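You operate a simulated robot arm through the tools that you are given. There is no shell and no other tool.

You run a simulated robot arm. Do the job below in one go: nothing can be reset, and whatever is moved stays where it is left.

TASK
Bring jar 29 round on the turntable and grip it in the blue clamp.
Fine: lock the turntable before you lift the jar.

It is judged by the outcome, as a careful person would: the job done as asked, and still so three seconds after it is handed in. It fails if anything else is knocked over, pushed out of place, dropped, spilled or broken.

THE ROBOT
A 7-joint arm with a fingered hand, fixed in place. Base frame: the origin is at the foot of the arm, x ahead of it, y to its left, z up; the work surface is at about z = 0.88. Lengths are in m, angles in rad, forces in N, time in s.
With the tool pointing down near the work surface it reaches from about 0.18 to 0.64 m from the base axis. Its first joint turns from -2.007 to 2.007 rad. Payload 3.1 kg.
The tool frame sits at the grasp point between the pads (the TCP): z along the fingers, y along the line on which they close. The tips reach 0.022 m beyond it. Largest opening 0.112 m; the body of the gripper starts 0.06 m behind the TCP. The gripper is a hand of 3 fingers: y runs from the thumb to the fingers, the wrist lies at [0, 0, -0.218] in the tool frame.
Orientation is told as [roll, pitch, yaw] about the base's x, y, z axes, in that order, counted from this pose: with the fingers straight down and closing along the base's y, the tool's x points along the base's -x, its y along +y and its z along -z.

THE INTERFACE
- The arm moves only by the tool arm_command. Its argument "motion" is a list of rows, each an object of numbers (a shift or turn left out is 0): "x", "y", "z": the shift along the tool's x, y, z in units of 30 mm (1.0 is 30 mm); "rx", "ry", "rz": the turn, a rotation vector about the tool's x, y, z in units of 5 degrees (1.0 is 5 degrees). In form: [{"x": .., "y": .., "z": .., "rx": .., "ry": .., "rz": ..}, ...]. A call has 1 to 20 rows; each row shifts and turns the commanded pose from where the row before left it, along the tool's axes as they then stand. A call with a number of a shift or a turn outside -1 to 1 is refused whole. Rows are played at 5 a second. More than 0.05 m and 0.15 rad between two rows, and nothing of the call is played. A pose out of reach is approached as far as the arm can. The call stops where the force on the tool passes 40 N (or 10 N more than at its start, if that is more) or the arm is blocked; 0.2 s more then pass. In this call time passes only in rows, and 0.2 s behind the last. It gives the time, the measured TCP pose, the force on the tool (base axes), the opening and the grip force at its end, in the units of the frame above (readings bear some noise), with the torque about the TCP (base axes, N m) and any sound that the robot's microphone picked up, and new pictures: "views" is both (left out), scene, wrist or none.
- Cameras (640 x 400 px; columns grow to the right, rows downward): "scene" is fixed at [0.0516, -0.6511, 1.4355]; the picture's right is [0.82, -0.57, 0.00], its down [-0.24, -0.36, -0.90] and it looks along [0.51, 0.74, -0.43] (base axes); focal length 374 px, centre (320, 200). "wrist" rides on the gripper at [0.066, 0.003, -0.08] in the tool frame; the picture's right is [-0.05, 1.00, 0.00], its down [-0.77, -0.04, -0.64] and it looks along [-0.64, -0.03, 0.77] (tool axes); focal length 275 px, centre (320, 200). There is no depth. A picture from a camera that has moved, and an enlarged one, comes with that camera's place and axes in the base frame and with its lens.
- slide_trunk(by): slides the trunk up (or, below 0, down) by that many m; the arm rides with it, the base frame stays. It gives what a move gives, with no picture.
- set_fingers(finger1, finger2, thumb_bend): sets how far each is bent, from 0 (flat) to 1 (curled in); at 0.3 the hand is open as for a grip, at 0.7 the pads meet at the TCP. One left out holds its place. A second passes; each finger stops where it meets its share of the squeeze, and holds until it gets a number again. It is the only way to open and close the hand. It gives what a move gives, with no picture; readings hold the bend of each and the force on the fingers (four entries, about 0 where the hand has none), thumb and palm.
- inspect(camera, box): a new picture of the part [left, top, right, bottom] of that camera's present view, enlarged. The clock stands still meanwhile.
- finish_job(): hands the job in; it is judged then, once.

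Places have to be worked out from the pictures, the camera data and where the tool is seen. Open the gripper and draw the arm clear of the work before you hand the job in, unless the task says otherwise.

The tools are called after "Emit:" as a command line: name --argument value ..., lists and objects as JSON in quotes. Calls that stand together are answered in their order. arm_command: Moves the arm, as the interface text tells. Its arguments: {"type":"object","properties":{"motion":{"type":"array","items":{"type":"object","properties":{"x":{"type":"number"},"y":{"type":"number"},"z":{"type":"number"},"rx":{"type":"number"},"ry":{"type":"number"},"rz":{"type":"number"}}}},"views":{"type":"string","enum":["both","scene","wrist","none"]}},"required":["motion"]} The other tools are called the same way: slide_trunk (by) slides the trunk up or down; set_fingers (finger1, finger2, thumb_bend) moves the fingers one by one; inspect (camera, box) takes an enlarged picture of a part of a camera's view; finish_job () hands the job in.

At the start:

```text
time: 0.0
ee_pos: [0.4058, 0.0489, 1.2639]
orientation: [-0.001, 0.002, 0.0]
wrist_force: [-0.5, 0.5, -0.1]
torque: [0.02, 0.01, -0.02]
width: 0.1118
grip_force: 0.0
shape: jaw
bend: [0.3, 0.3, 0.3]
finger forces: [0.1, 0.0, 0.0, 0.0, 0.1, 0.0]
trunk travel left (down, up): [-0.875, 0.115]
```

scene: 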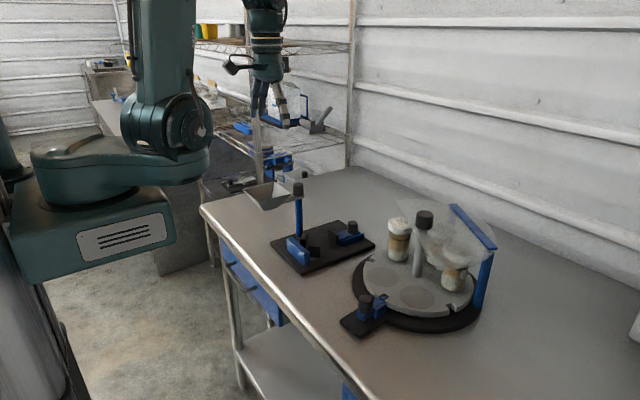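
wrist: 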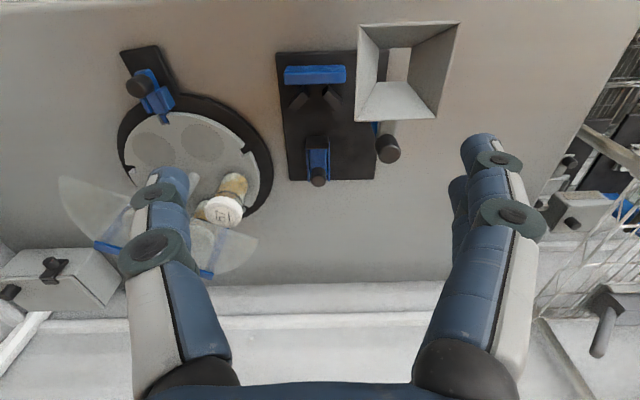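

I see a turntable with jars, a shield, a lock-like blue latch, and a clamp plate with a blue jaw. I'll enlarge the views to see the details.

Emit:
inspect --camera "scene" --box '[330, 190, 510, 350]'

Emit:
inspect --camera "scene" --box '[230, 170, 400, 280]'

Emit:
inspect --camera "wrist" --box '[50, 30, 290, 290]'

Emit:
inspect --camera "wrist" --box '[260, 10, 480, 200]'

```text
2.50 times, centred on (420, 270) of scene
camera zoom: at [0.0516, -0.6511, 1.4355], right [0.82, -0.57, 0.0], down [-0.24, -0.36, -0.9], along [0.51, 0.74, -0.43], focal length 936 px, centre (70, 25)
```

zoom: 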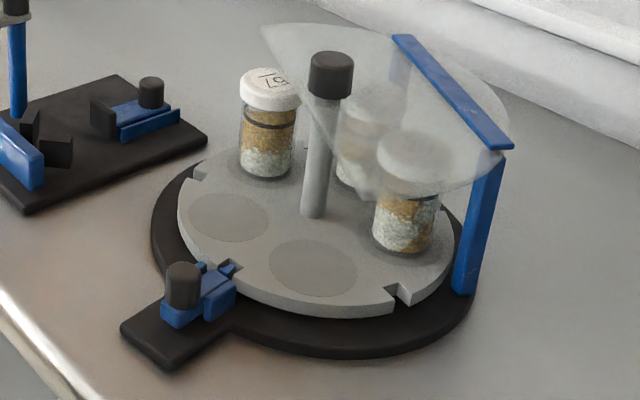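

```text
3.64 times, centred on (315, 225) of scene
camera zoom: at [0.0516, -0.6511, 1.4355], right [0.82, -0.57, 0.0], down [-0.24, -0.36, -0.9], along [0.51, 0.74, -0.43], focal length 1362 px, centre (338, 109)
```

zoom: 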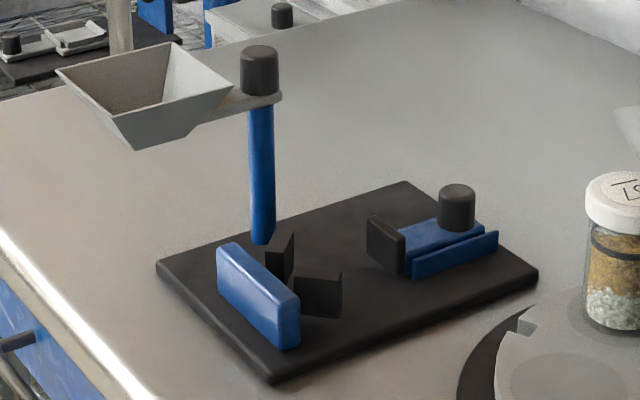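

```text
1.54 times, centred on (170, 160) of wrist
camera zoom: at [0.3402, 0.0525, 1.345], right [0.05, 1.0, 0.0], down [0.77, -0.04, 0.64], along [0.64, -0.03, -0.77], focal length 424 px, centre (551, 262)
```

zoom: 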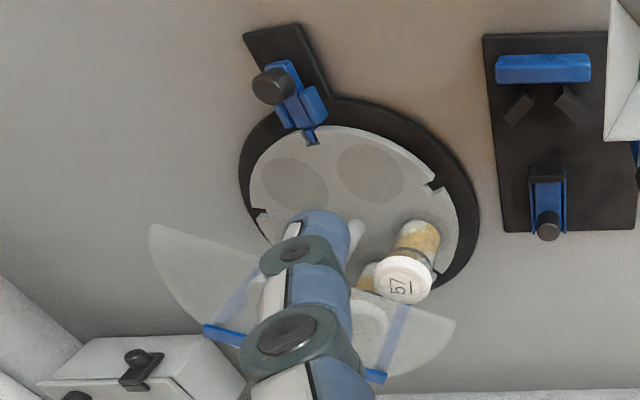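

```text
2.11 times, centred on (370, 105) of wrist
camera zoom: at [0.3402, 0.0525, 1.345], right [0.05, 1.0, 0.0], down [0.77, -0.04, 0.64], along [0.64, -0.03, -0.77], focal length 580 px, centre (215, 400)
```

zoom: 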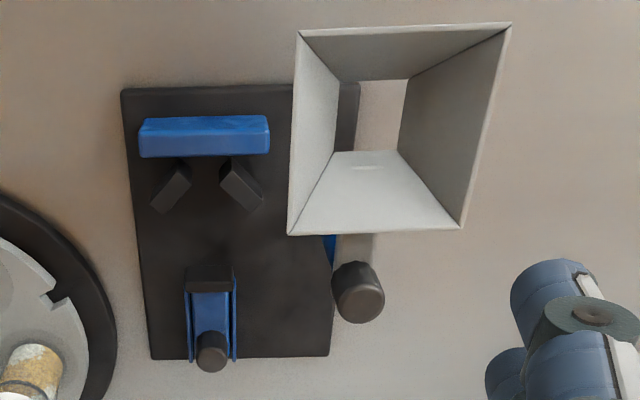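

The visible jar reads about "57", and two more are under the shield. I'll zoom harder on the lids to read them.

Emit:
inspect --camera "scene" --box '[385, 205, 475, 265]'

Emit:
inspect --camera "scene" --box '[425, 235, 475, 270]'

Emit:
inspect --camera "scene" --box '[335, 275, 425, 345]'

Emit:
inspect --camera "wrist" --box '[180, 150, 270, 240]'

```text
6.67 times, centred on (430, 235) of scene
camera zoom: at [0.0516, -0.6511, 1.4355], right [0.82, -0.57, 0.0], down [-0.24, -0.36, -0.9], along [0.51, 0.74, -0.43], focal length 2497 px, centre (-413, -33)
```

zoom: 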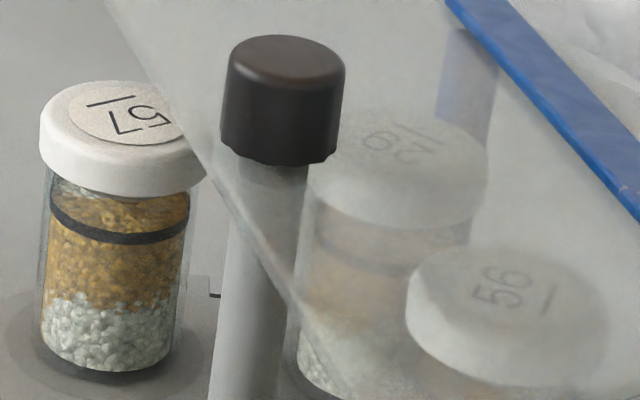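

```text
11.43 times, centred on (450, 252) of scene
camera zoom: at [0.0516, -0.6511, 1.4355], right [0.82, -0.57, 0.0], down [-0.24, -0.36, -0.9], along [0.51, 0.74, -0.43], focal length 4280 px, centre (-1166, -400)
```

zoom: 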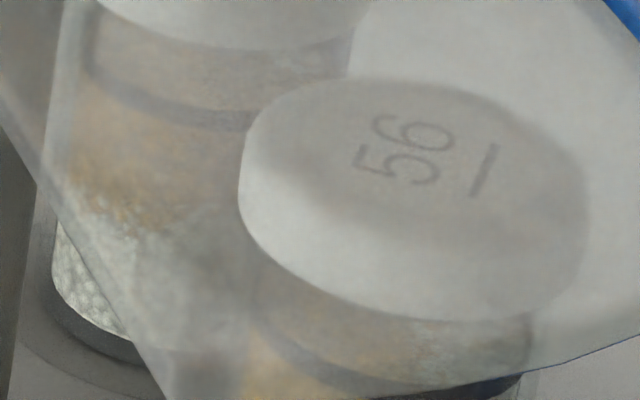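

```text
5.71 times, centred on (380, 310) of scene
camera zoom: at [0.0516, -0.6511, 1.4355], right [0.82, -0.57, 0.0], down [-0.24, -0.36, -0.9], along [0.51, 0.74, -0.43], focal length 2140 px, centre (-23, -429)
```

zoom: 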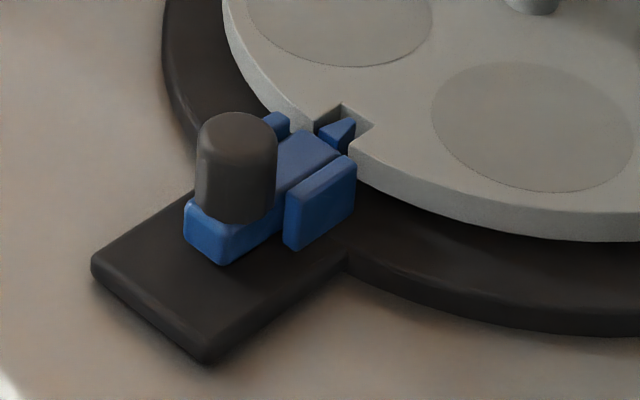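

```text
4.44 times, centred on (225, 195) of wrist
camera zoom: at [0.3402, 0.0525, 1.345], right [0.05, 1.0, 0.0], down [0.77, -0.04, 0.64], along [0.64, -0.03, -0.77], focal length 1224 px, centre (742, 222)
```

zoom: 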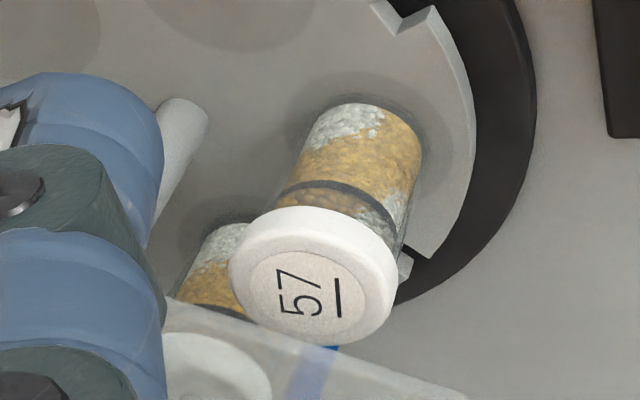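

The back jar reads 29 (upside down, underline on top), with 57 and 56 on either side of it. From the two views I place:
- the turntable centre at about (0.633, -0.203), with its twist knob at z≈1.05
- the lock knob at about (0.455, -0.222)
- the clamp V at about (0.50, 0.04)

I'll move above the lock knob first.

Emit:
arm_command --motion '[{"x": -0.16, "y": -0.9, "z": 0.6}, {"x": -0.16, "y": -0.9, "z": 0.6}, {"x": -0.16, "y": -0.9, "z": 0.6}, {"x": -0.16, "y": -0.9, "z": 0.6}, {"x": -0.16, "y": -0.9, "z": 0.6}, {"x": -0.16, "y": -0.9, "z": 0.6}, {"x": -0.16, "y": -0.9, "z": 0.6}, {"x": -0.16, "y": -0.9, "z": 0.6}, {"x": -0.16, "y": -0.9, "z": 0.6}, {"x": -0.16, "y": -0.9, "z": 0.6}]'

```text
time: 2.2
ee_pos: [0.4526, -0.2234, 1.0824]
orientation: [0.002, 0.0, 0.002]
wrist_force: [0.3, 0.4, 0.1]
torque: [-0.02, -0.04, 0.0]
width: 0.1119
grip_force: 0.2
shape: jaw
bend: [0.3, 0.3, 0.3]
finger forces: [0.0, 0.1, 0.0, 0.1, 0.1, 0.0]
trunk travel left (down, up): [-0.875, 0.115]
camera wrist: at [0.3867, -0.2202, 1.1628], right [0.05, 1.0, 0.0], down [0.77, -0.04, 0.64], along [0.63, -0.03, -0.77], focal length 275 px, centre (320, 200)
```

scene: 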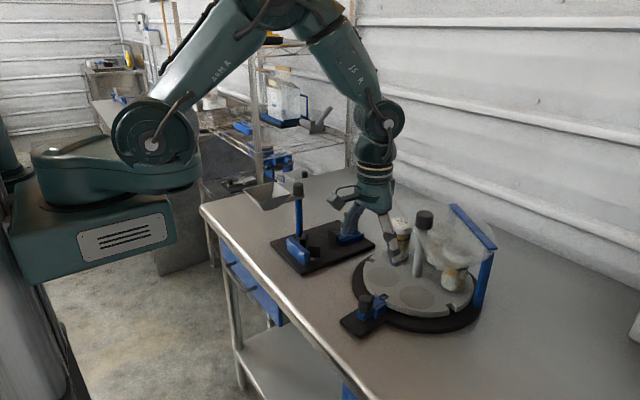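
wrist: 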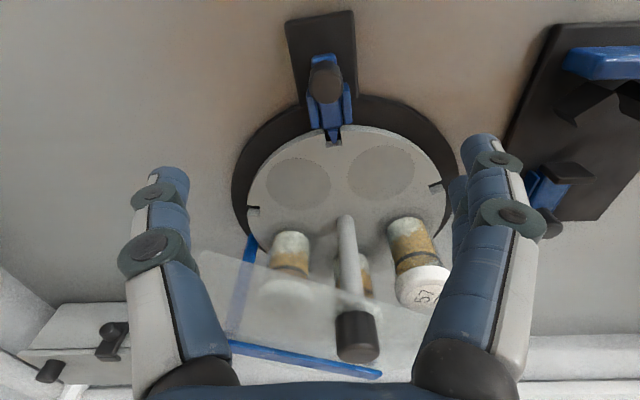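

The hand is above the lock knob. I'll take a closer look at the lock, the shield and the central knob before going down.

Emit:
inspect --camera "wrist" --box '[265, 0, 385, 160]'

Emit:
inspect --camera "wrist" --box '[190, 110, 470, 400]'

Emit:
inspect --camera "scene" --box '[310, 170, 500, 340]'

```text
2.50 times, centred on (325, 80) of wrist
camera zoom: at [0.3867, -0.2202, 1.1628], right [0.05, 1.0, 0.0], down [0.77, -0.04, 0.64], along [0.63, -0.03, -0.77], focal length 688 px, centre (308, 500)
```

zoom: 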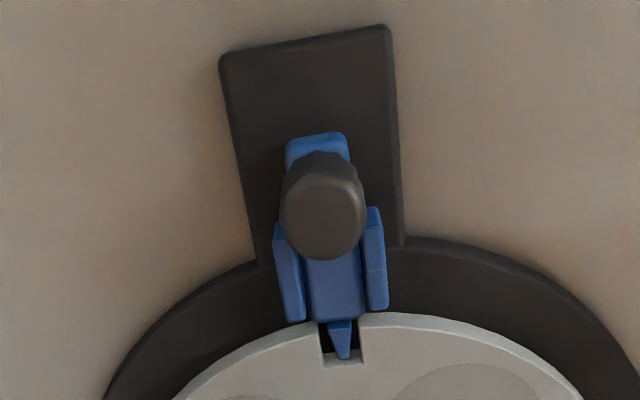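

```text
1.38 times, centred on (330, 255) of wrist
camera zoom: at [0.3867, -0.2202, 1.1628], right [0.05, 1.0, 0.0], down [0.77, -0.04, 0.64], along [0.63, -0.03, -0.77], focal length 380 px, centre (306, 124)
```

zoom: 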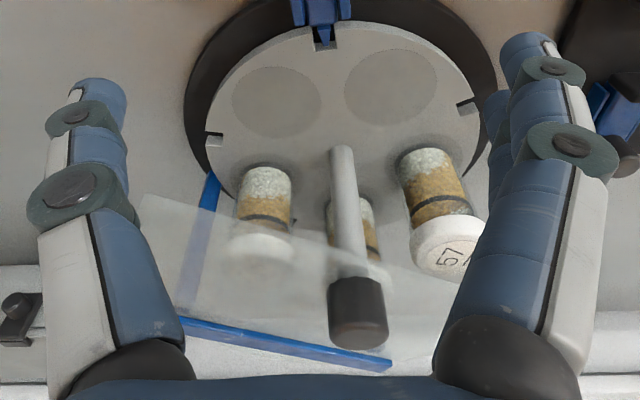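

```text
2.35 times, centred on (405, 255) of scene
camera zoom: at [0.0516, -0.6511, 1.4355], right [0.82, -0.57, 0.0], down [-0.24, -0.36, -0.9], along [0.51, 0.74, -0.43], focal length 881 px, centre (120, 71)
```

zoom: 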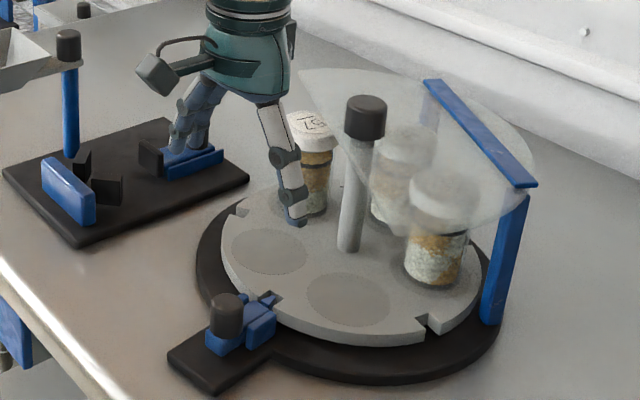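

The lock knob top is at about (0.451, -0.221, 0.951), with the slide axis roughly 6° off base x. I'll lower to TCP z≈0.948 around it.

Emit:
arm_command --motion '[{"z": 0.75}, {"z": 0.75}, {"z": 0.75}, {"z": 0.75}, {"z": 0.75}, {"z": 0.7}]'

```text
time: 3.6
ee_pos: [0.4527, -0.2203, 0.9512]
orientation: [-0.001, 0.002, -0.002]
wrist_force: [0.0, -0.1, -0.5]
torque: [-0.02, -0.03, -0.02]
width: 0.1118
grip_force: 0.0
shape: jaw
bend: [0.3, 0.3, 0.3]
finger forces: [0.1, 0.0, 0.0, 0.0, 0.0, 0.0]
trunk travel left (down, up): [-0.875, 0.115]
camera wrist: at [0.3865, -0.2173, 1.0312], right [0.05, 1.0, 0.0], down [0.77, -0.04, 0.64], along [0.64, -0.03, -0.77], focal length 275 px, centre (320, 200)
```

scene: 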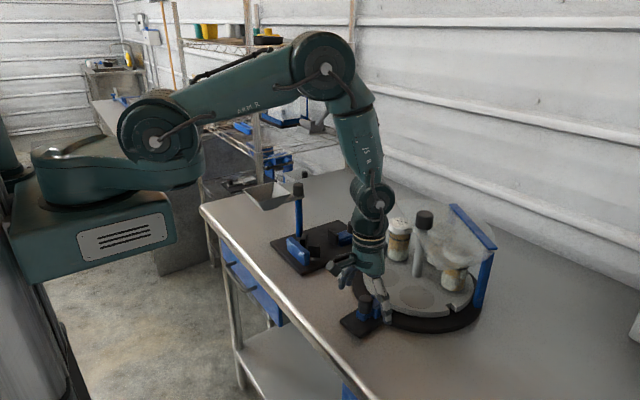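
wrist: 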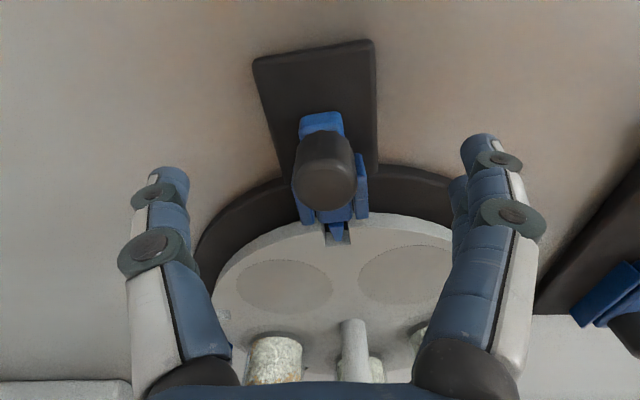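

The knob sits close to the axis between the fingers. I'll enlarge both views to check its height against the fingertips before closing.

Emit:
inspect --camera "wrist" --box '[240, 90, 400, 260]'

Emit:
inspect --camera "scene" --box '[320, 240, 420, 345]'

```text
2.35 times, centred on (320, 175) of wrist
camera zoom: at [0.3865, -0.2173, 1.0312], right [0.05, 1.0, 0.0], down [0.77, -0.04, 0.64], along [0.64, -0.03, -0.77], focal length 648 px, centre (320, 259)
```

zoom: 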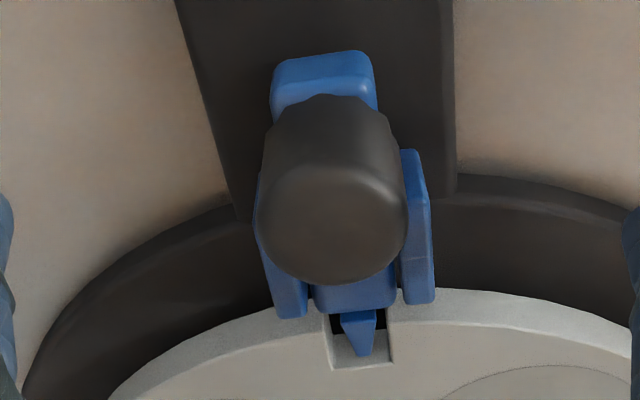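

```text
3.81 times, centred on (370, 292) of scene
camera zoom: at [0.0516, -0.6511, 1.4355], right [0.82, -0.57, 0.0], down [-0.24, -0.36, -0.9], along [0.51, 0.74, -0.43], focal length 1427 px, centre (130, -152)
```

zoom: 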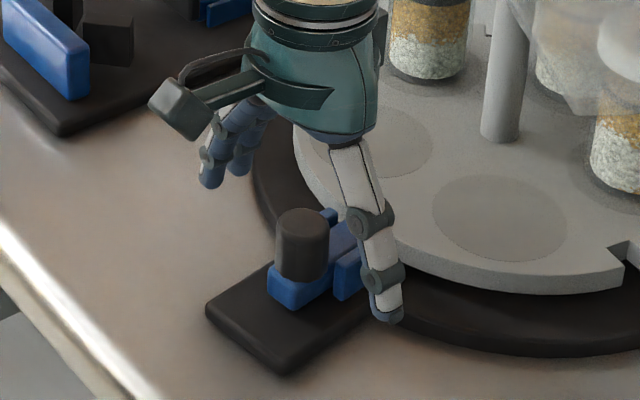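

The knob top is at z≈0.942 and its centre at about (0.453, -0.219), so the hand is centred. I'll lower 8 mm more, then close gently.

Emit:
arm_command --motion '[{"z": 0.28}]' --views "none"

Emit:
set_fingers --finger1 0.65 --finger2 0.65 --thumb_bend 0.65

Emit:
inspect --camera "wrist" --box '[160, 60, 480, 260]'

```text
time: 4.0
ee_pos: [0.4517, -0.2185, 0.9423]
orientation: [0.003, -0.001, -0.001]
wrist_force: [-0.1, -0.8, 0.7]
torque: [-0.04, -0.02, -0.04]
width: 0.1118
grip_force: 0.1
shape: jaw
bend: [0.3, 0.3, 0.3]
finger forces: [0.0, 0.1, 0.1, 0.0, 0.0, 0.1]
trunk travel left (down, up): [-0.875, 0.115]
```

```text
time: 5.0
ee_pos: [0.4523, -0.2192, 0.9429]
orientation: [0.0, 0.002, 0.002]
wrist_force: [-1.0, 0.8, -0.3]
torque: [0.02, -0.01, 0.0]
width: 0.0194
grip_force: 3.0
shape: fingers
bend: [0.63, 0.61, 0.63]
finger forces: [0.9, 2.7, 0.1, 0.0, 2.4, 0.0]
trunk travel left (down, up): [-0.875, 0.115]
```

```text
2.00 times, centred on (320, 160) of wrist
camera zoom: at [0.3867, -0.2169, 1.0234], right [0.05, 1.0, 0.0], down [0.77, -0.04, 0.64], along [0.64, -0.03, -0.77], focal length 551 px, centre (320, 280)
```

zoom: 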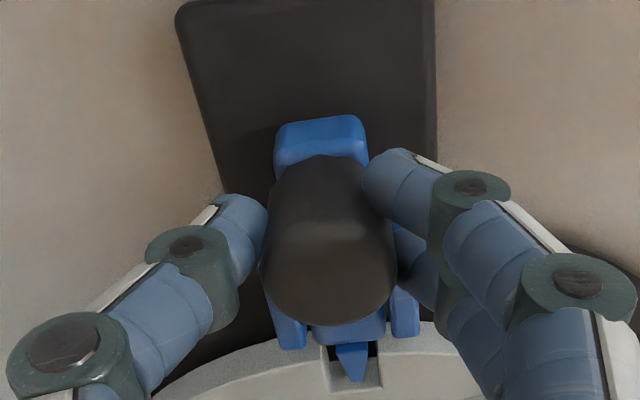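

The fingers are on the knob with a light 3 N. I'll firm the grip, then pull the slide outwards along its axis.

Emit:
set_fingers --finger1 0.75 --finger2 0.75 --thumb_bend 0.75

Emit:
arm_command --motion '[{"x": 0.2, "y": -0.02}, {"x": 0.2, "y": -0.02}, {"x": 0.2, "y": -0.02}]'

```text
time: 6.0
ee_pos: [0.4524, -0.2196, 0.9427]
orientation: [0.001, 0.001, 0.0]
wrist_force: [-2.3, 4.0, -0.1]
torque: [0.01, 0.06, -0.01]
width: 0.0167
grip_force: 13.5
shape: fingers
bend: [0.7, 0.66, 0.66]
finger forces: [7.1, 9.1, 0.0, 0.0, 12.1, 0.0]
trunk travel left (down, up): [-0.875, 0.115]
```

```text
time: 6.8
ee_pos: [0.4361, -0.2216, 0.9422]
orientation: [0.0, -0.001, 0.001]
wrist_force: [0.2, 3.6, 1.4]
torque: [0.01, 0.01, 0.04]
width: 0.016
grip_force: 14.3
shape: fingers
bend: [0.7, 0.66, 0.67]
finger forces: [6.9, 9.3, 0.0, 0.0, 12.5, 0.1]
trunk travel left (down, up): [-0.875, 0.115]
camera wrist: at [0.37, -0.2186, 1.0227], right [0.05, 1.0, 0.0], down [0.77, -0.04, 0.64], along [0.63, -0.03, -0.77], focal length 275 px, centre (320, 200)
```

scene: 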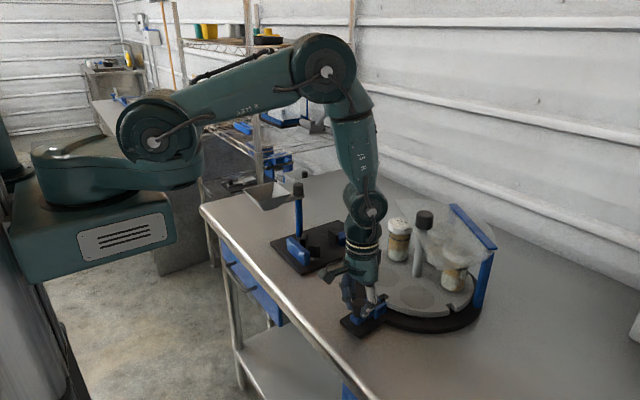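
wrist: 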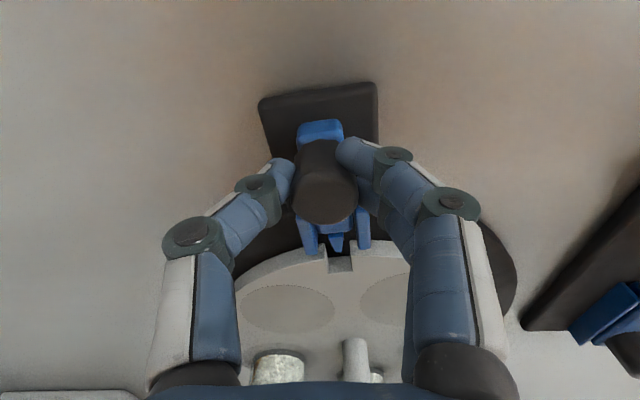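

The slide came along 16 mm and the pin is nearly out of the notch. I'll pull a little further.

Emit:
arm_command --motion '[{"x": 0.15, "y": -0.015}, {"x": 0.15, "y": -0.015}]' --views "none"

Emit:
inspect --camera "wrist" --box '[240, 90, 440, 290]'

```text
time: 7.4
ee_pos: [0.4298, -0.2234, 0.9434]
orientation: [-0.002, 0.001, 0.002]
wrist_force: [6.1, 5.1, -0.4]
torque: [0.08, -0.12, 0.02]
width: 0.0156
grip_force: 13.8
shape: fingers
bend: [0.71, 0.66, 0.67]
finger forces: [5.6, 10.2, 0.1, 0.0, 11.3, 0.1]
trunk travel left (down, up): [-0.875, 0.115]
```

```text
2.00 times, centred on (340, 190) of wrist
camera zoom: at [0.3636, -0.2194, 1.0225], right [0.04, 1.0, 0.0], down [0.77, -0.03, 0.64], along [0.64, -0.03, -0.77], focal length 551 px, centre (280, 220)
```

zoom: 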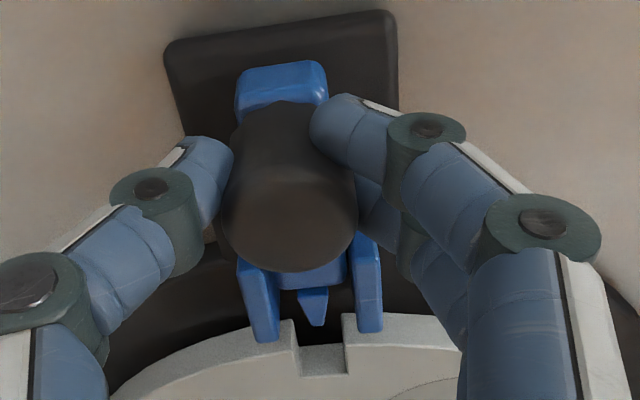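

The pin tip is about level with the disc edge. I'll pull slightly more to see whether there's a stop.

Emit:
arm_command --motion '[{"x": 0.12, "y": -0.012}, {"x": 0.12, "y": -0.012}]' --views "none"

Emit:
inspect --camera "wrist" --box '[270, 170, 400, 280]'

Emit:
inspect --camera "scene" --box '[330, 260, 430, 345]'

```text
time: 8.0
ee_pos: [0.4168, -0.2245, 0.943]
orientation: [0.002, 0.003, 0.001]
wrist_force: [1.7, 5.3, 0.0]
torque: [0.05, -0.01, 0.03]
width: 0.0
grip_force: 4.5
shape: fingers
bend: [0.75, 0.68, 0.71]
finger forces: [0.0, 7.1, 0.0, 0.0, 3.9, 0.0]
trunk travel left (down, up): [-0.875, 0.115]
```

```text
3.64 times, centred on (335, 225) of wrist
camera zoom: at [0.3517, -0.2205, 1.0231], right [0.05, 1.0, 0.0], down [0.77, -0.04, 0.63], along [0.63, -0.03, -0.77], focal length 1001 px, centre (266, 109)
```

zoom: 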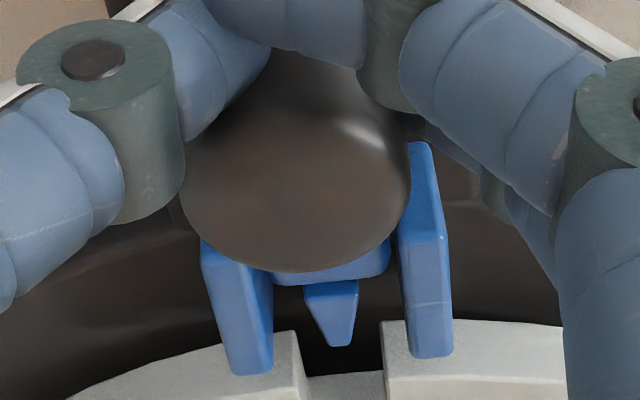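

```text
4.71 times, centred on (380, 302) of scene
camera zoom: at [0.0516, -0.6511, 1.4355], right [0.82, -0.57, 0.0], down [-0.24, -0.36, -0.9], along [0.51, 0.74, -0.43], focal length 1762 px, centre (38, -282)
```

zoom: 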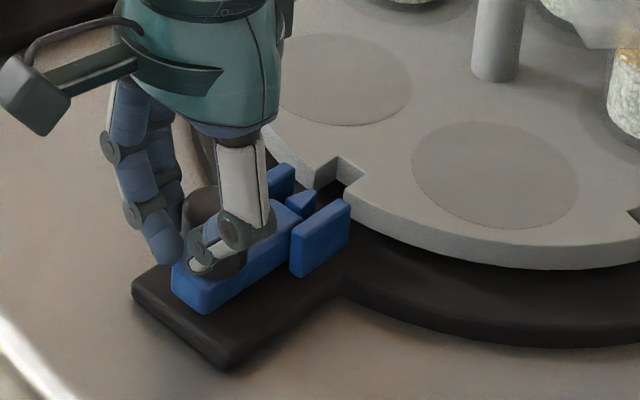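

The slide hit its end stop and the fingers slipped off, leaving the pin clear of the notch, so the table is unlocked. I'll open the hand and rise.

Emit:
set_fingers --finger1 0.3 --finger2 0.3 --thumb_bend 0.3

Emit:
arm_command --motion '[{"z": -0.5}, {"z": -1}, {"z": -1}, {"z": -1}, {"z": -1}, {"z": -1}, {"z": -1}, {"z": -1}]'

```text
time: 9.0
ee_pos: [0.4183, -0.2244, 0.9424]
orientation: [0.0, 0.001, 0.003]
wrist_force: [0.0, 1.0, -0.3]
torque: [0.0, 0.0, 0.03]
width: 0.1112
grip_force: 0.1
shape: fingers
bend: [0.3, 0.3, 0.3]
finger forces: [0.1, 0.0, 0.0, 0.0, 0.0, 0.0]
trunk travel left (down, up): [-0.875, 0.115]
```

```text
time: 10.8
ee_pos: [0.4174, -0.2224, 1.1692]
orientation: [0.001, -0.001, 0.0]
wrist_force: [0.1, 0.6, -0.1]
torque: [-0.01, 0.0, 0.02]
width: 0.1112
grip_force: 0.1
shape: fingers
bend: [0.3, 0.3, 0.3]
finger forces: [0.0, 0.0, 0.0, 0.0, 0.0, 0.0]
trunk travel left (down, up): [-0.875, 0.115]
camera wrist: at [0.3527, -0.2203, 1.2485], right [0.05, 1.0, 0.0], down [0.77, -0.04, 0.64], along [0.63, -0.03, -0.77], focal length 275 px, centre (320, 200)
```

scene: 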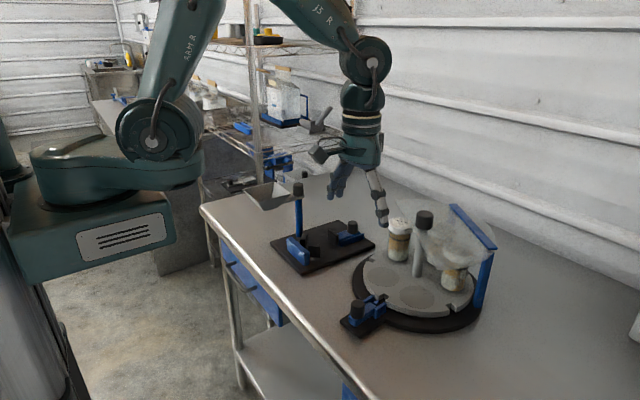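
wrist: 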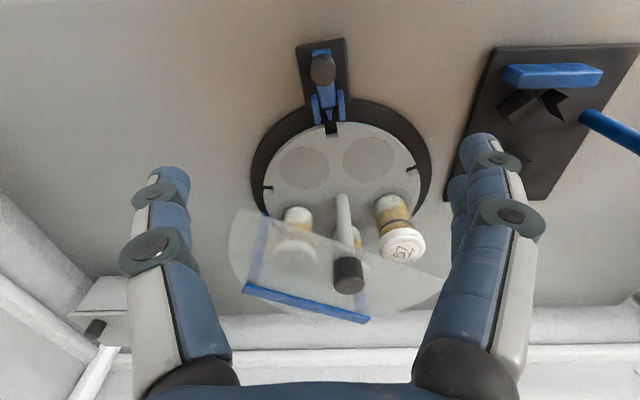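

The disc looks unlocked. I'll move out over the central twist knob at about (0.63, -0.20), keeping z≈1.17.

Emit:
arm_command --motion '[{"x": -1, "y": 0.1}, {"x": -1, "y": 0.1}, {"x": -1, "y": 0.1}, {"x": -1, "y": 0.1}, {"x": -1, "y": 0.1}, {"x": -1, "y": 0.1}, {"x": -1, "y": 0.1}]'

```text
time: 12.4
ee_pos: [0.6234, -0.1995, 1.1648]
orientation: [0.001, 0.005, 0.001]
wrist_force: [0.2, 0.1, -0.3]
torque: [0.01, 0.01, -0.02]
width: 0.1114
grip_force: 0.1
shape: fingers
bend: [0.3, 0.3, 0.3]
finger forces: [0.0, 0.0, 0.0, 0.0, 0.0, 0.0]
out of reach, approached as far as the arm can: row 7
trunk travel left (down, up): [-0.875, 0.115]
camera wrist: at [0.5578, -0.1972, 1.2457], right [0.05, 1.0, 0.0], down [0.77, -0.04, 0.63], along [0.63, -0.03, -0.77], focal length 275 px, centre (320, 200)
```

scene: 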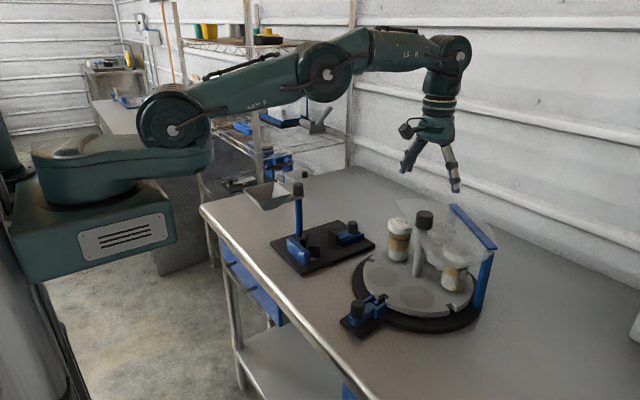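
wrist: 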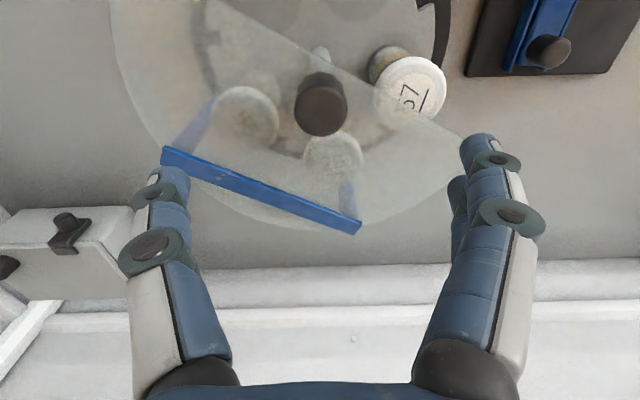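

The knob top is at about (0.629, -0.200, 1.06), above the shield. Jar 29 has to turn about +144° counter-clockwise to reach the open seat, so I'll pre-wind the hand -72° here in free air.

Emit:
arm_command --motion '[{"rz": 0.96}, {"rz": 0.96}, {"rz": 0.96}, {"rz": 0.96}, {"rz": 0.96}, {"rz": 0.96}, {"rz": 0.96}, {"rz": 0.96}, {"rz": 0.96}, {"rz": 0.96}, {"rz": 0.96}, {"rz": 0.96}, {"rz": 0.96}, {"rz": 0.96}, {"rz": 0.96}]'

```text
time: 15.6
ee_pos: [0.6223, -0.1997, 1.1672]
orientation: [0.0, -0.001, -1.259]
wrist_force: [-0.1, 0.2, 0.2]
torque: [0.02, 0.02, 0.01]
width: 0.1111
grip_force: 0.1
shape: fingers
bend: [0.3, 0.3, 0.3]
finger forces: [0.1, 0.0, 0.0, 0.0, 0.0, 0.1]
trunk travel left (down, up): [-0.875, 0.115]
camera wrist: at [0.6057, -0.1365, 1.2463], right [0.96, 0.26, 0.0], down [0.2, -0.74, 0.64], along [0.17, -0.61, -0.77], focal length 275 px, centre (320, 200)
```

scene: 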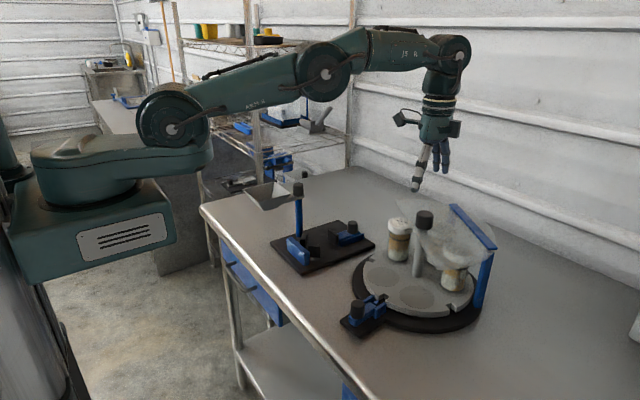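
wrist: 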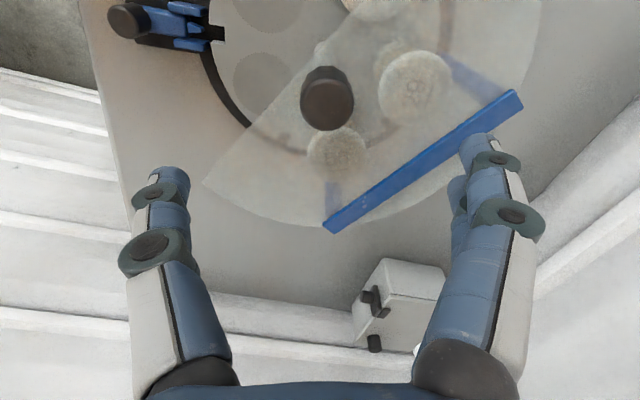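

The -72° yaw is reached, and this view again gives the knob at (0.629, -0.201). I'll lower to TCP z≈1.077 and correct the few millimetres of offset.

Emit:
arm_command --motion '[{"z": 0.75}, {"z": 0.75}, {"z": 0.75}, {"z": 0.75}]'

Emit:
inspect --camera "scene" --box '[370, 150, 500, 260]'

```text
time: 16.6
ee_pos: [0.6251, -0.1999, 1.0764]
orientation: [-0.001, 0.0, -1.256]
wrist_force: [0.4, 0.5, 0.0]
torque: [-0.01, -0.01, 0.0]
width: 0.1114
grip_force: 0.0
shape: fingers
bend: [0.3, 0.3, 0.3]
finger forces: [0.0, 0.1, 0.1, 0.1, 0.1, 0.1]
trunk travel left (down, up): [-0.875, 0.115]
camera wrist: at [0.608, -0.1368, 1.156], right [0.96, 0.27, 0.0], down [0.2, -0.74, 0.64], along [0.17, -0.61, -0.77], focal length 275 px, centre (320, 200)
```

scene: 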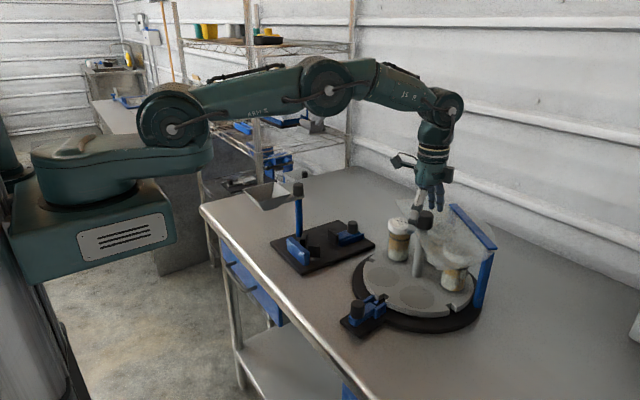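
wrist: 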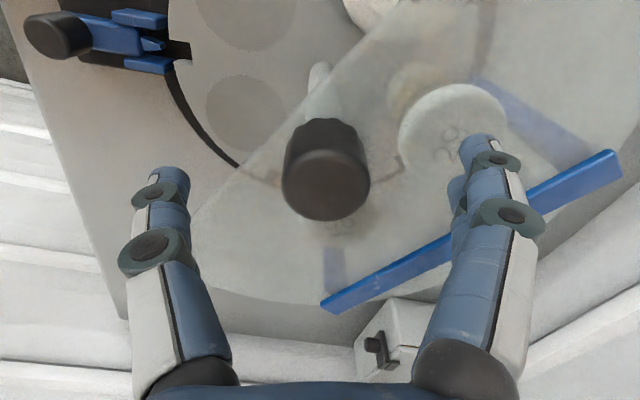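

```text
3.64 times, centred on (435, 205) of scene
camera zoom: at [0.0516, -0.6511, 1.4355], right [0.82, -0.57, 0.0], down [-0.24, -0.36, -0.9], along [0.51, 0.74, -0.43], focal length 1362 px, centre (-98, 182)
```

zoom: 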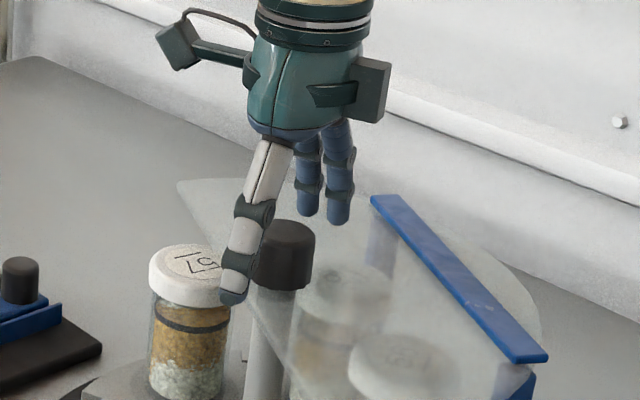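

The knob centre is confirmed at about (0.6295, -0.2015, top 1.058). I'll centre on it and lower to about z=1.063, keeping the tips just above the shield.

Emit:
arm_command --motion '[{"x": -0.11, "y": 0.12}, {"z": 0.22}, {"z": 0.22}]' --views "wrist"

Emit:
inspect --camera "scene" --box '[390, 170, 480, 250]'

```text
time: 17.4
ee_pos: [0.6284, -0.202, 1.0642]
orientation: [0.001, 0.0, -1.257]
wrist_force: [0.2, 0.3, -0.6]
torque: [-0.02, 0.01, -0.01]
width: 0.1112
grip_force: 0.0
shape: fingers
bend: [0.3, 0.3, 0.3]
finger forces: [0.0, 0.1, 0.0, 0.0, 0.1, 0.1]
trunk travel left (down, up): [-0.875, 0.115]
camera wrist: at [0.611, -0.1381, 1.144], right [0.96, 0.27, 0.0], down [0.2, -0.74, 0.64], along [0.17, -0.61, -0.77], focal length 275 px, centre (320, 200)
```

wrist: 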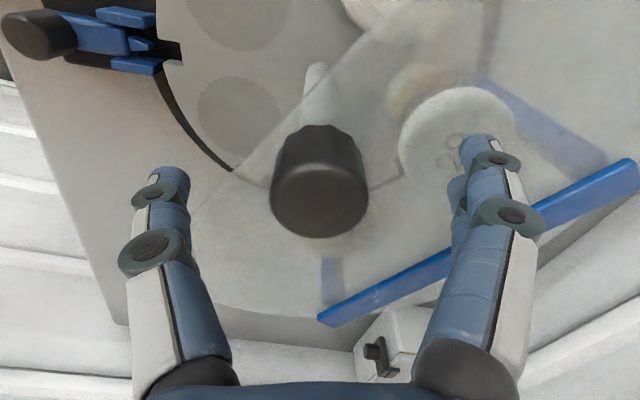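

```text
5.00 times, centred on (435, 210) of scene
camera zoom: at [0.0516, -0.6511, 1.4355], right [0.82, -0.57, 0.0], down [-0.24, -0.36, -0.9], along [0.51, 0.74, -0.43], focal length 1873 px, centre (-255, 150)
```

zoom: 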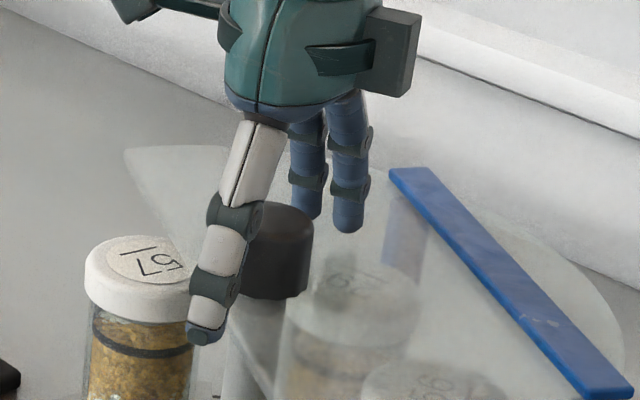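

The fingertips hang just above the shield around the knob. I'll raise 3 mm for margin and close partway to check clearance.

Emit:
arm_command --motion '[{"z": -0.1}]' --views "none"

Emit:
set_fingers --finger1 0.52 --finger2 0.52 --thumb_bend 0.52

Emit:
inspect --camera "scene" --box '[390, 170, 480, 250]'

Emit:
inspect --camera "wrist" --box '[120, 50, 520, 300]'

```text
time: 17.8
ee_pos: [0.6279, -0.2015, 1.0665]
orientation: [0.0, -0.001, -1.256]
wrist_force: [-0.2, 0.0, -0.5]
torque: [0.01, 0.02, -0.02]
width: 0.1111
grip_force: 0.0
shape: fingers
bend: [0.3, 0.3, 0.3]
finger forces: [0.0, 0.0, 0.1, 0.0, 0.0, 0.1]
trunk travel left (down, up): [-0.875, 0.115]
```

```text
time: 18.8
ee_pos: [0.6283, -0.1994, 1.0672]
orientation: [0.0, -0.001, -1.256]
wrist_force: [0.5, 0.0, 0.1]
torque: [0.02, 0.0, -0.03]
width: 0.0499
grip_force: 0.0
shape: fingers
bend: [0.52, 0.52, 0.52]
finger forces: [0.0, 0.0, 0.0, 0.0, 0.0, 0.0]
trunk travel left (down, up): [-0.875, 0.115]
```

```text
5.00 times, centred on (435, 210) of scene
camera zoom: at [0.0516, -0.6511, 1.4355], right [0.82, -0.57, 0.0], down [-0.24, -0.36, -0.9], along [0.51, 0.74, -0.43], focal length 1873 px, centre (-255, 150)
```

zoom: 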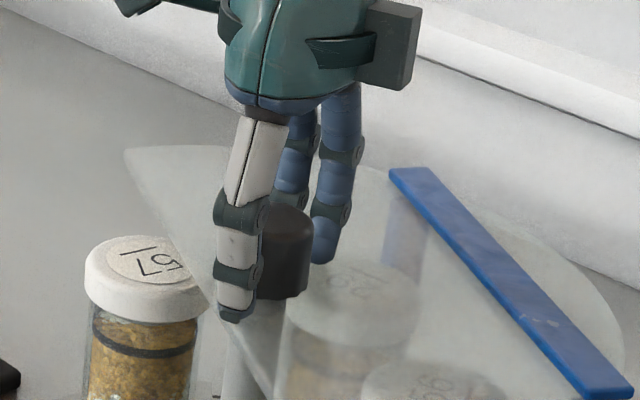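

```text
1.60 times, centred on (320, 175) of wrist
camera zoom: at [0.6108, -0.1379, 1.1469], right [0.96, 0.27, 0.0], down [0.2, -0.74, 0.64], along [0.17, -0.61, -0.77], focal length 440 px, centre (320, 240)
```

zoom: 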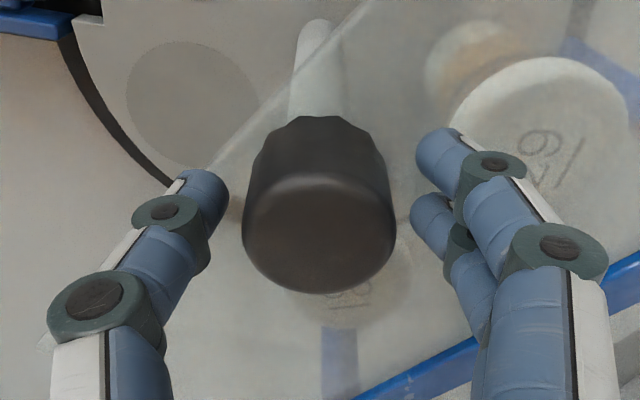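

No contact with the shield, and the lid clearly reads 29. I'll close on the knob.

Emit:
set_fingers --finger1 0.7 --finger2 0.7 --thumb_bend 0.7

Emit:
inspect --camera "wrist" --box '[120, 50, 520, 300]'

```text
time: 19.8
ee_pos: [0.6282, -0.202, 1.0662]
orientation: [0.0, 0.001, -1.258]
wrist_force: [-0.9, 0.0, 0.7]
torque: [0.01, 0.01, 0.02]
width: 0.0292
grip_force: 10.9
shape: fingers
bend: [0.61, 0.62, 0.63]
finger forces: [6.1, 5.0, 0.0, 0.0, 11.6, 0.1]
trunk travel left (down, up): [-0.875, 0.115]
```

```text
1.60 times, centred on (320, 175) of wrist
camera zoom: at [0.6111, -0.1379, 1.1467], right [0.96, 0.27, 0.0], down [0.2, -0.74, 0.64], along [0.17, -0.61, -0.77], focal length 440 px, centre (320, 240)
```

zoom: 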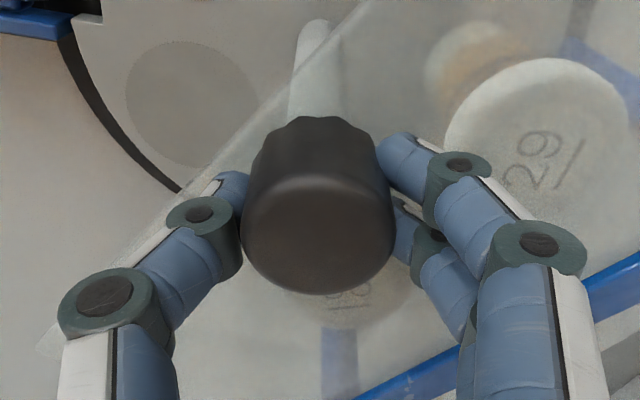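

The grip on the knob is centred at 11 N with no side force. I'll twist a little counter-clockwise and check that the table follows.

Emit:
arm_command --motion '[{"rz": -0.5}, {"rz": -0.5}, {"rz": -0.5}, {"rz": -0.5}]'

```text
time: 20.8
ee_pos: [0.6289, -0.202, 1.0668]
orientation: [0.001, 0.001, -1.08]
wrist_force: [1.1, 2.6, -0.4]
torque: [0.07, -0.02, -0.04]
width: 0.0291
grip_force: 12.4
shape: fingers
bend: [0.61, 0.62, 0.63]
finger forces: [7.2, 6.2, 0.0, 0.0, 11.2, 0.1]
trunk travel left (down, up): [-0.875, 0.115]
camera wrist: at [0.6001, -0.1419, 1.1463], right [0.9, 0.43, 0.0], down [0.33, -0.7, 0.64], along [0.27, -0.57, -0.77], focal length 275 px, centre (320, 200)
```

scene: 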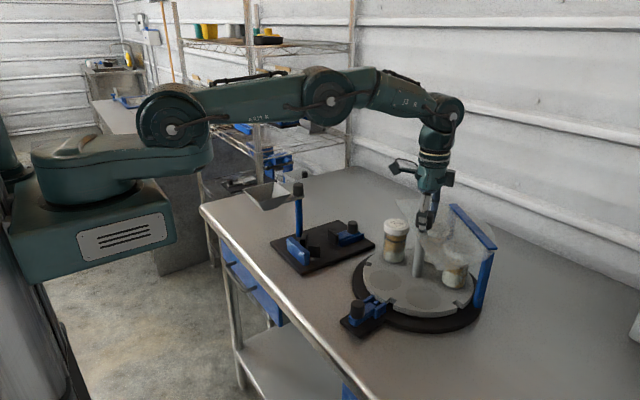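
wrist: 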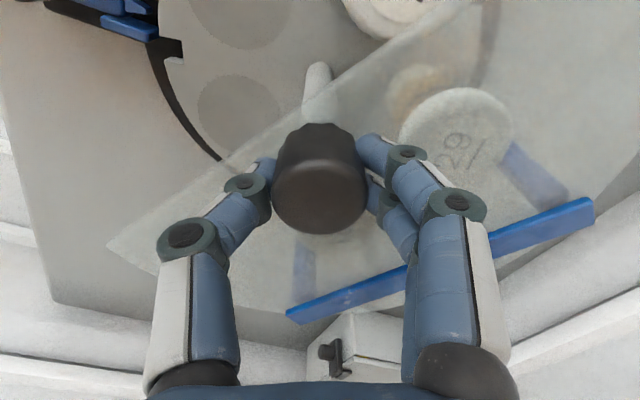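

The table turns with the hand: jar 29 keeps its place in the wrist view and jar 57 has moved. I'll continue slowly by 60°.

Emit:
arm_command --motion '[{"rz": -0.6}, {"rz": -0.6}, {"rz": -0.6}, {"rz": -0.6}, {"rz": -0.6}, {"rz": -0.6}, {"rz": -0.6}, {"rz": -0.6}, {"rz": -0.6}, {"rz": -0.6}, {"rz": -0.6}, {"rz": -0.6}, {"rz": -0.6}, {"rz": -0.6}, {"rz": -0.6}, {"rz": -0.6}, {"rz": -0.6}, {"rz": -0.6}, {"rz": -0.6}, {"rz": -0.6}]'

```text
time: 25.0
ee_pos: [0.6282, -0.2012, 1.065]
orientation: [-0.002, 0.0, -0.033]
wrist_force: [6.8, 4.5, 2.7]
torque: [0.17, -0.12, 0.04]
width: 0.0288
grip_force: 12.5
shape: fingers
bend: [0.61, 0.62, 0.64]
finger forces: [6.5, 8.2, 0.0, 0.0, 10.5, 0.0]
trunk travel left (down, up): [-0.875, 0.115]
camera wrist: at [0.5629, -0.1957, 1.1459], right [0.08, 1.0, 0.0], down [0.77, -0.06, 0.64], along [0.63, -0.05, -0.77], focal length 275 px, centre (320, 200)
```

scene: 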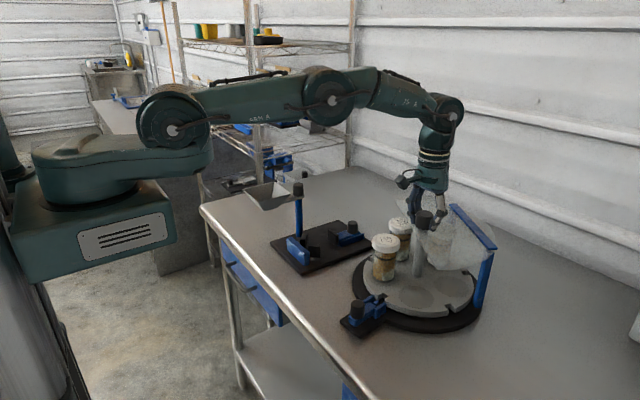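
wrist: 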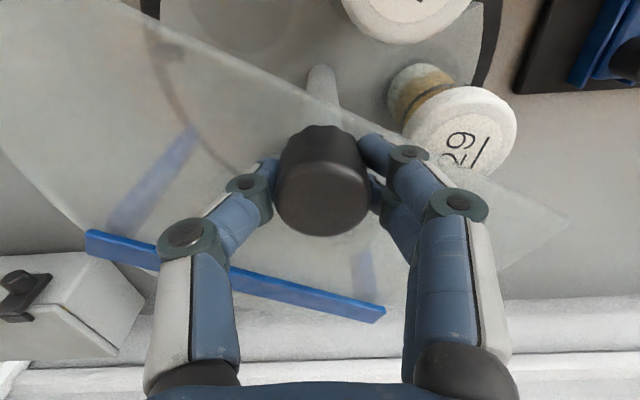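

70° are done and jar 29 is coming round in step. I'll turn another 60°.

Emit:
arm_command --motion '[{"rz": -0.6}, {"rz": -0.6}, {"rz": -0.6}, {"rz": -0.6}, {"rz": -0.6}, {"rz": -0.6}, {"rz": -0.6}, {"rz": -0.6}, {"rz": -0.6}, {"rz": -0.6}, {"rz": -0.6}, {"rz": -0.6}, {"rz": -0.6}, {"rz": -0.6}, {"rz": -0.6}, {"rz": -0.6}, {"rz": -0.6}, {"rz": -0.6}, {"rz": -0.6}, {"rz": -0.6}]'

Emit:
inspect --camera "scene" --box '[330, 190, 510, 350]'

```text
time: 29.2
ee_pos: [0.6282, -0.2009, 1.0654]
orientation: [0.001, 0.001, 1.014]
wrist_force: [4.4, 12.4, 0.6]
torque: [0.21, -0.06, 0.04]
width: 0.029
grip_force: 12.9
shape: fingers
bend: [0.61, 0.62, 0.64]
finger forces: [5.2, 8.9, 0.0, 0.1, 11.2, 0.1]
trunk travel left (down, up): [-0.875, 0.115]
camera wrist: at [0.5914, -0.2542, 1.1464], right [-0.82, 0.57, 0.0], down [0.44, 0.64, 0.63], along [0.36, 0.52, -0.77], focal length 275 px, centre (320, 200)
```

scene: 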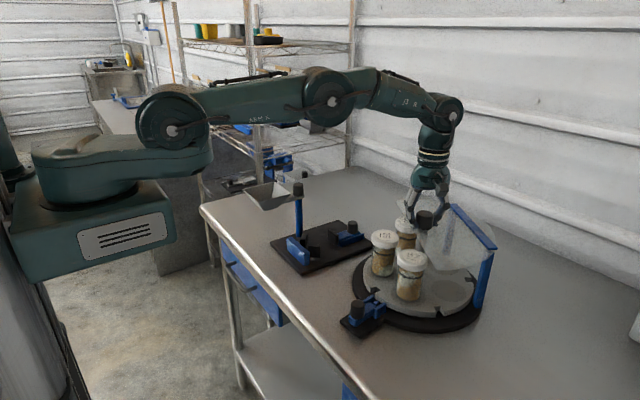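
wrist: 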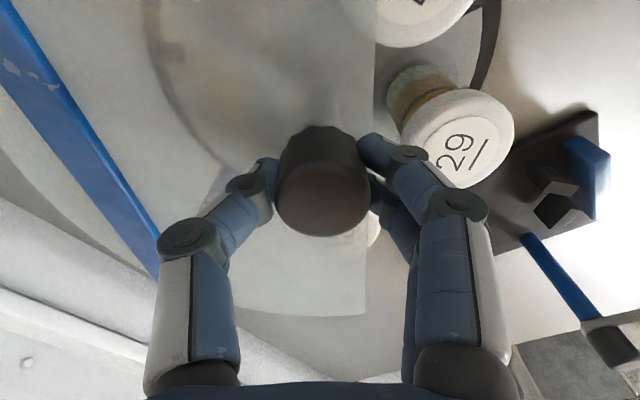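

```text
2.50 times, centred on (420, 270) of scene
camera zoom: at [0.0516, -0.6511, 1.4355], right [0.82, -0.57, 0.0], down [-0.24, -0.36, -0.9], along [0.51, 0.74, -0.43], focal length 936 px, centre (70, 25)
```

zoom: 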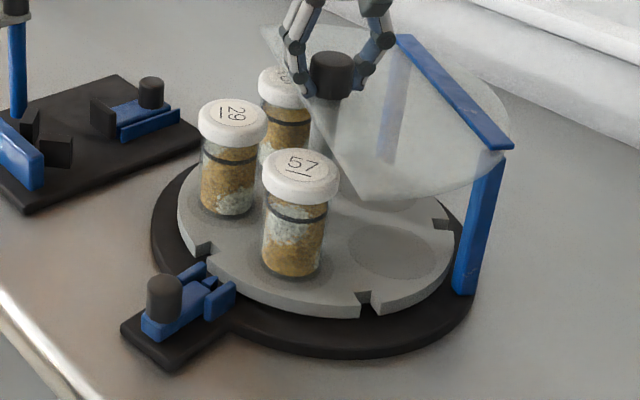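

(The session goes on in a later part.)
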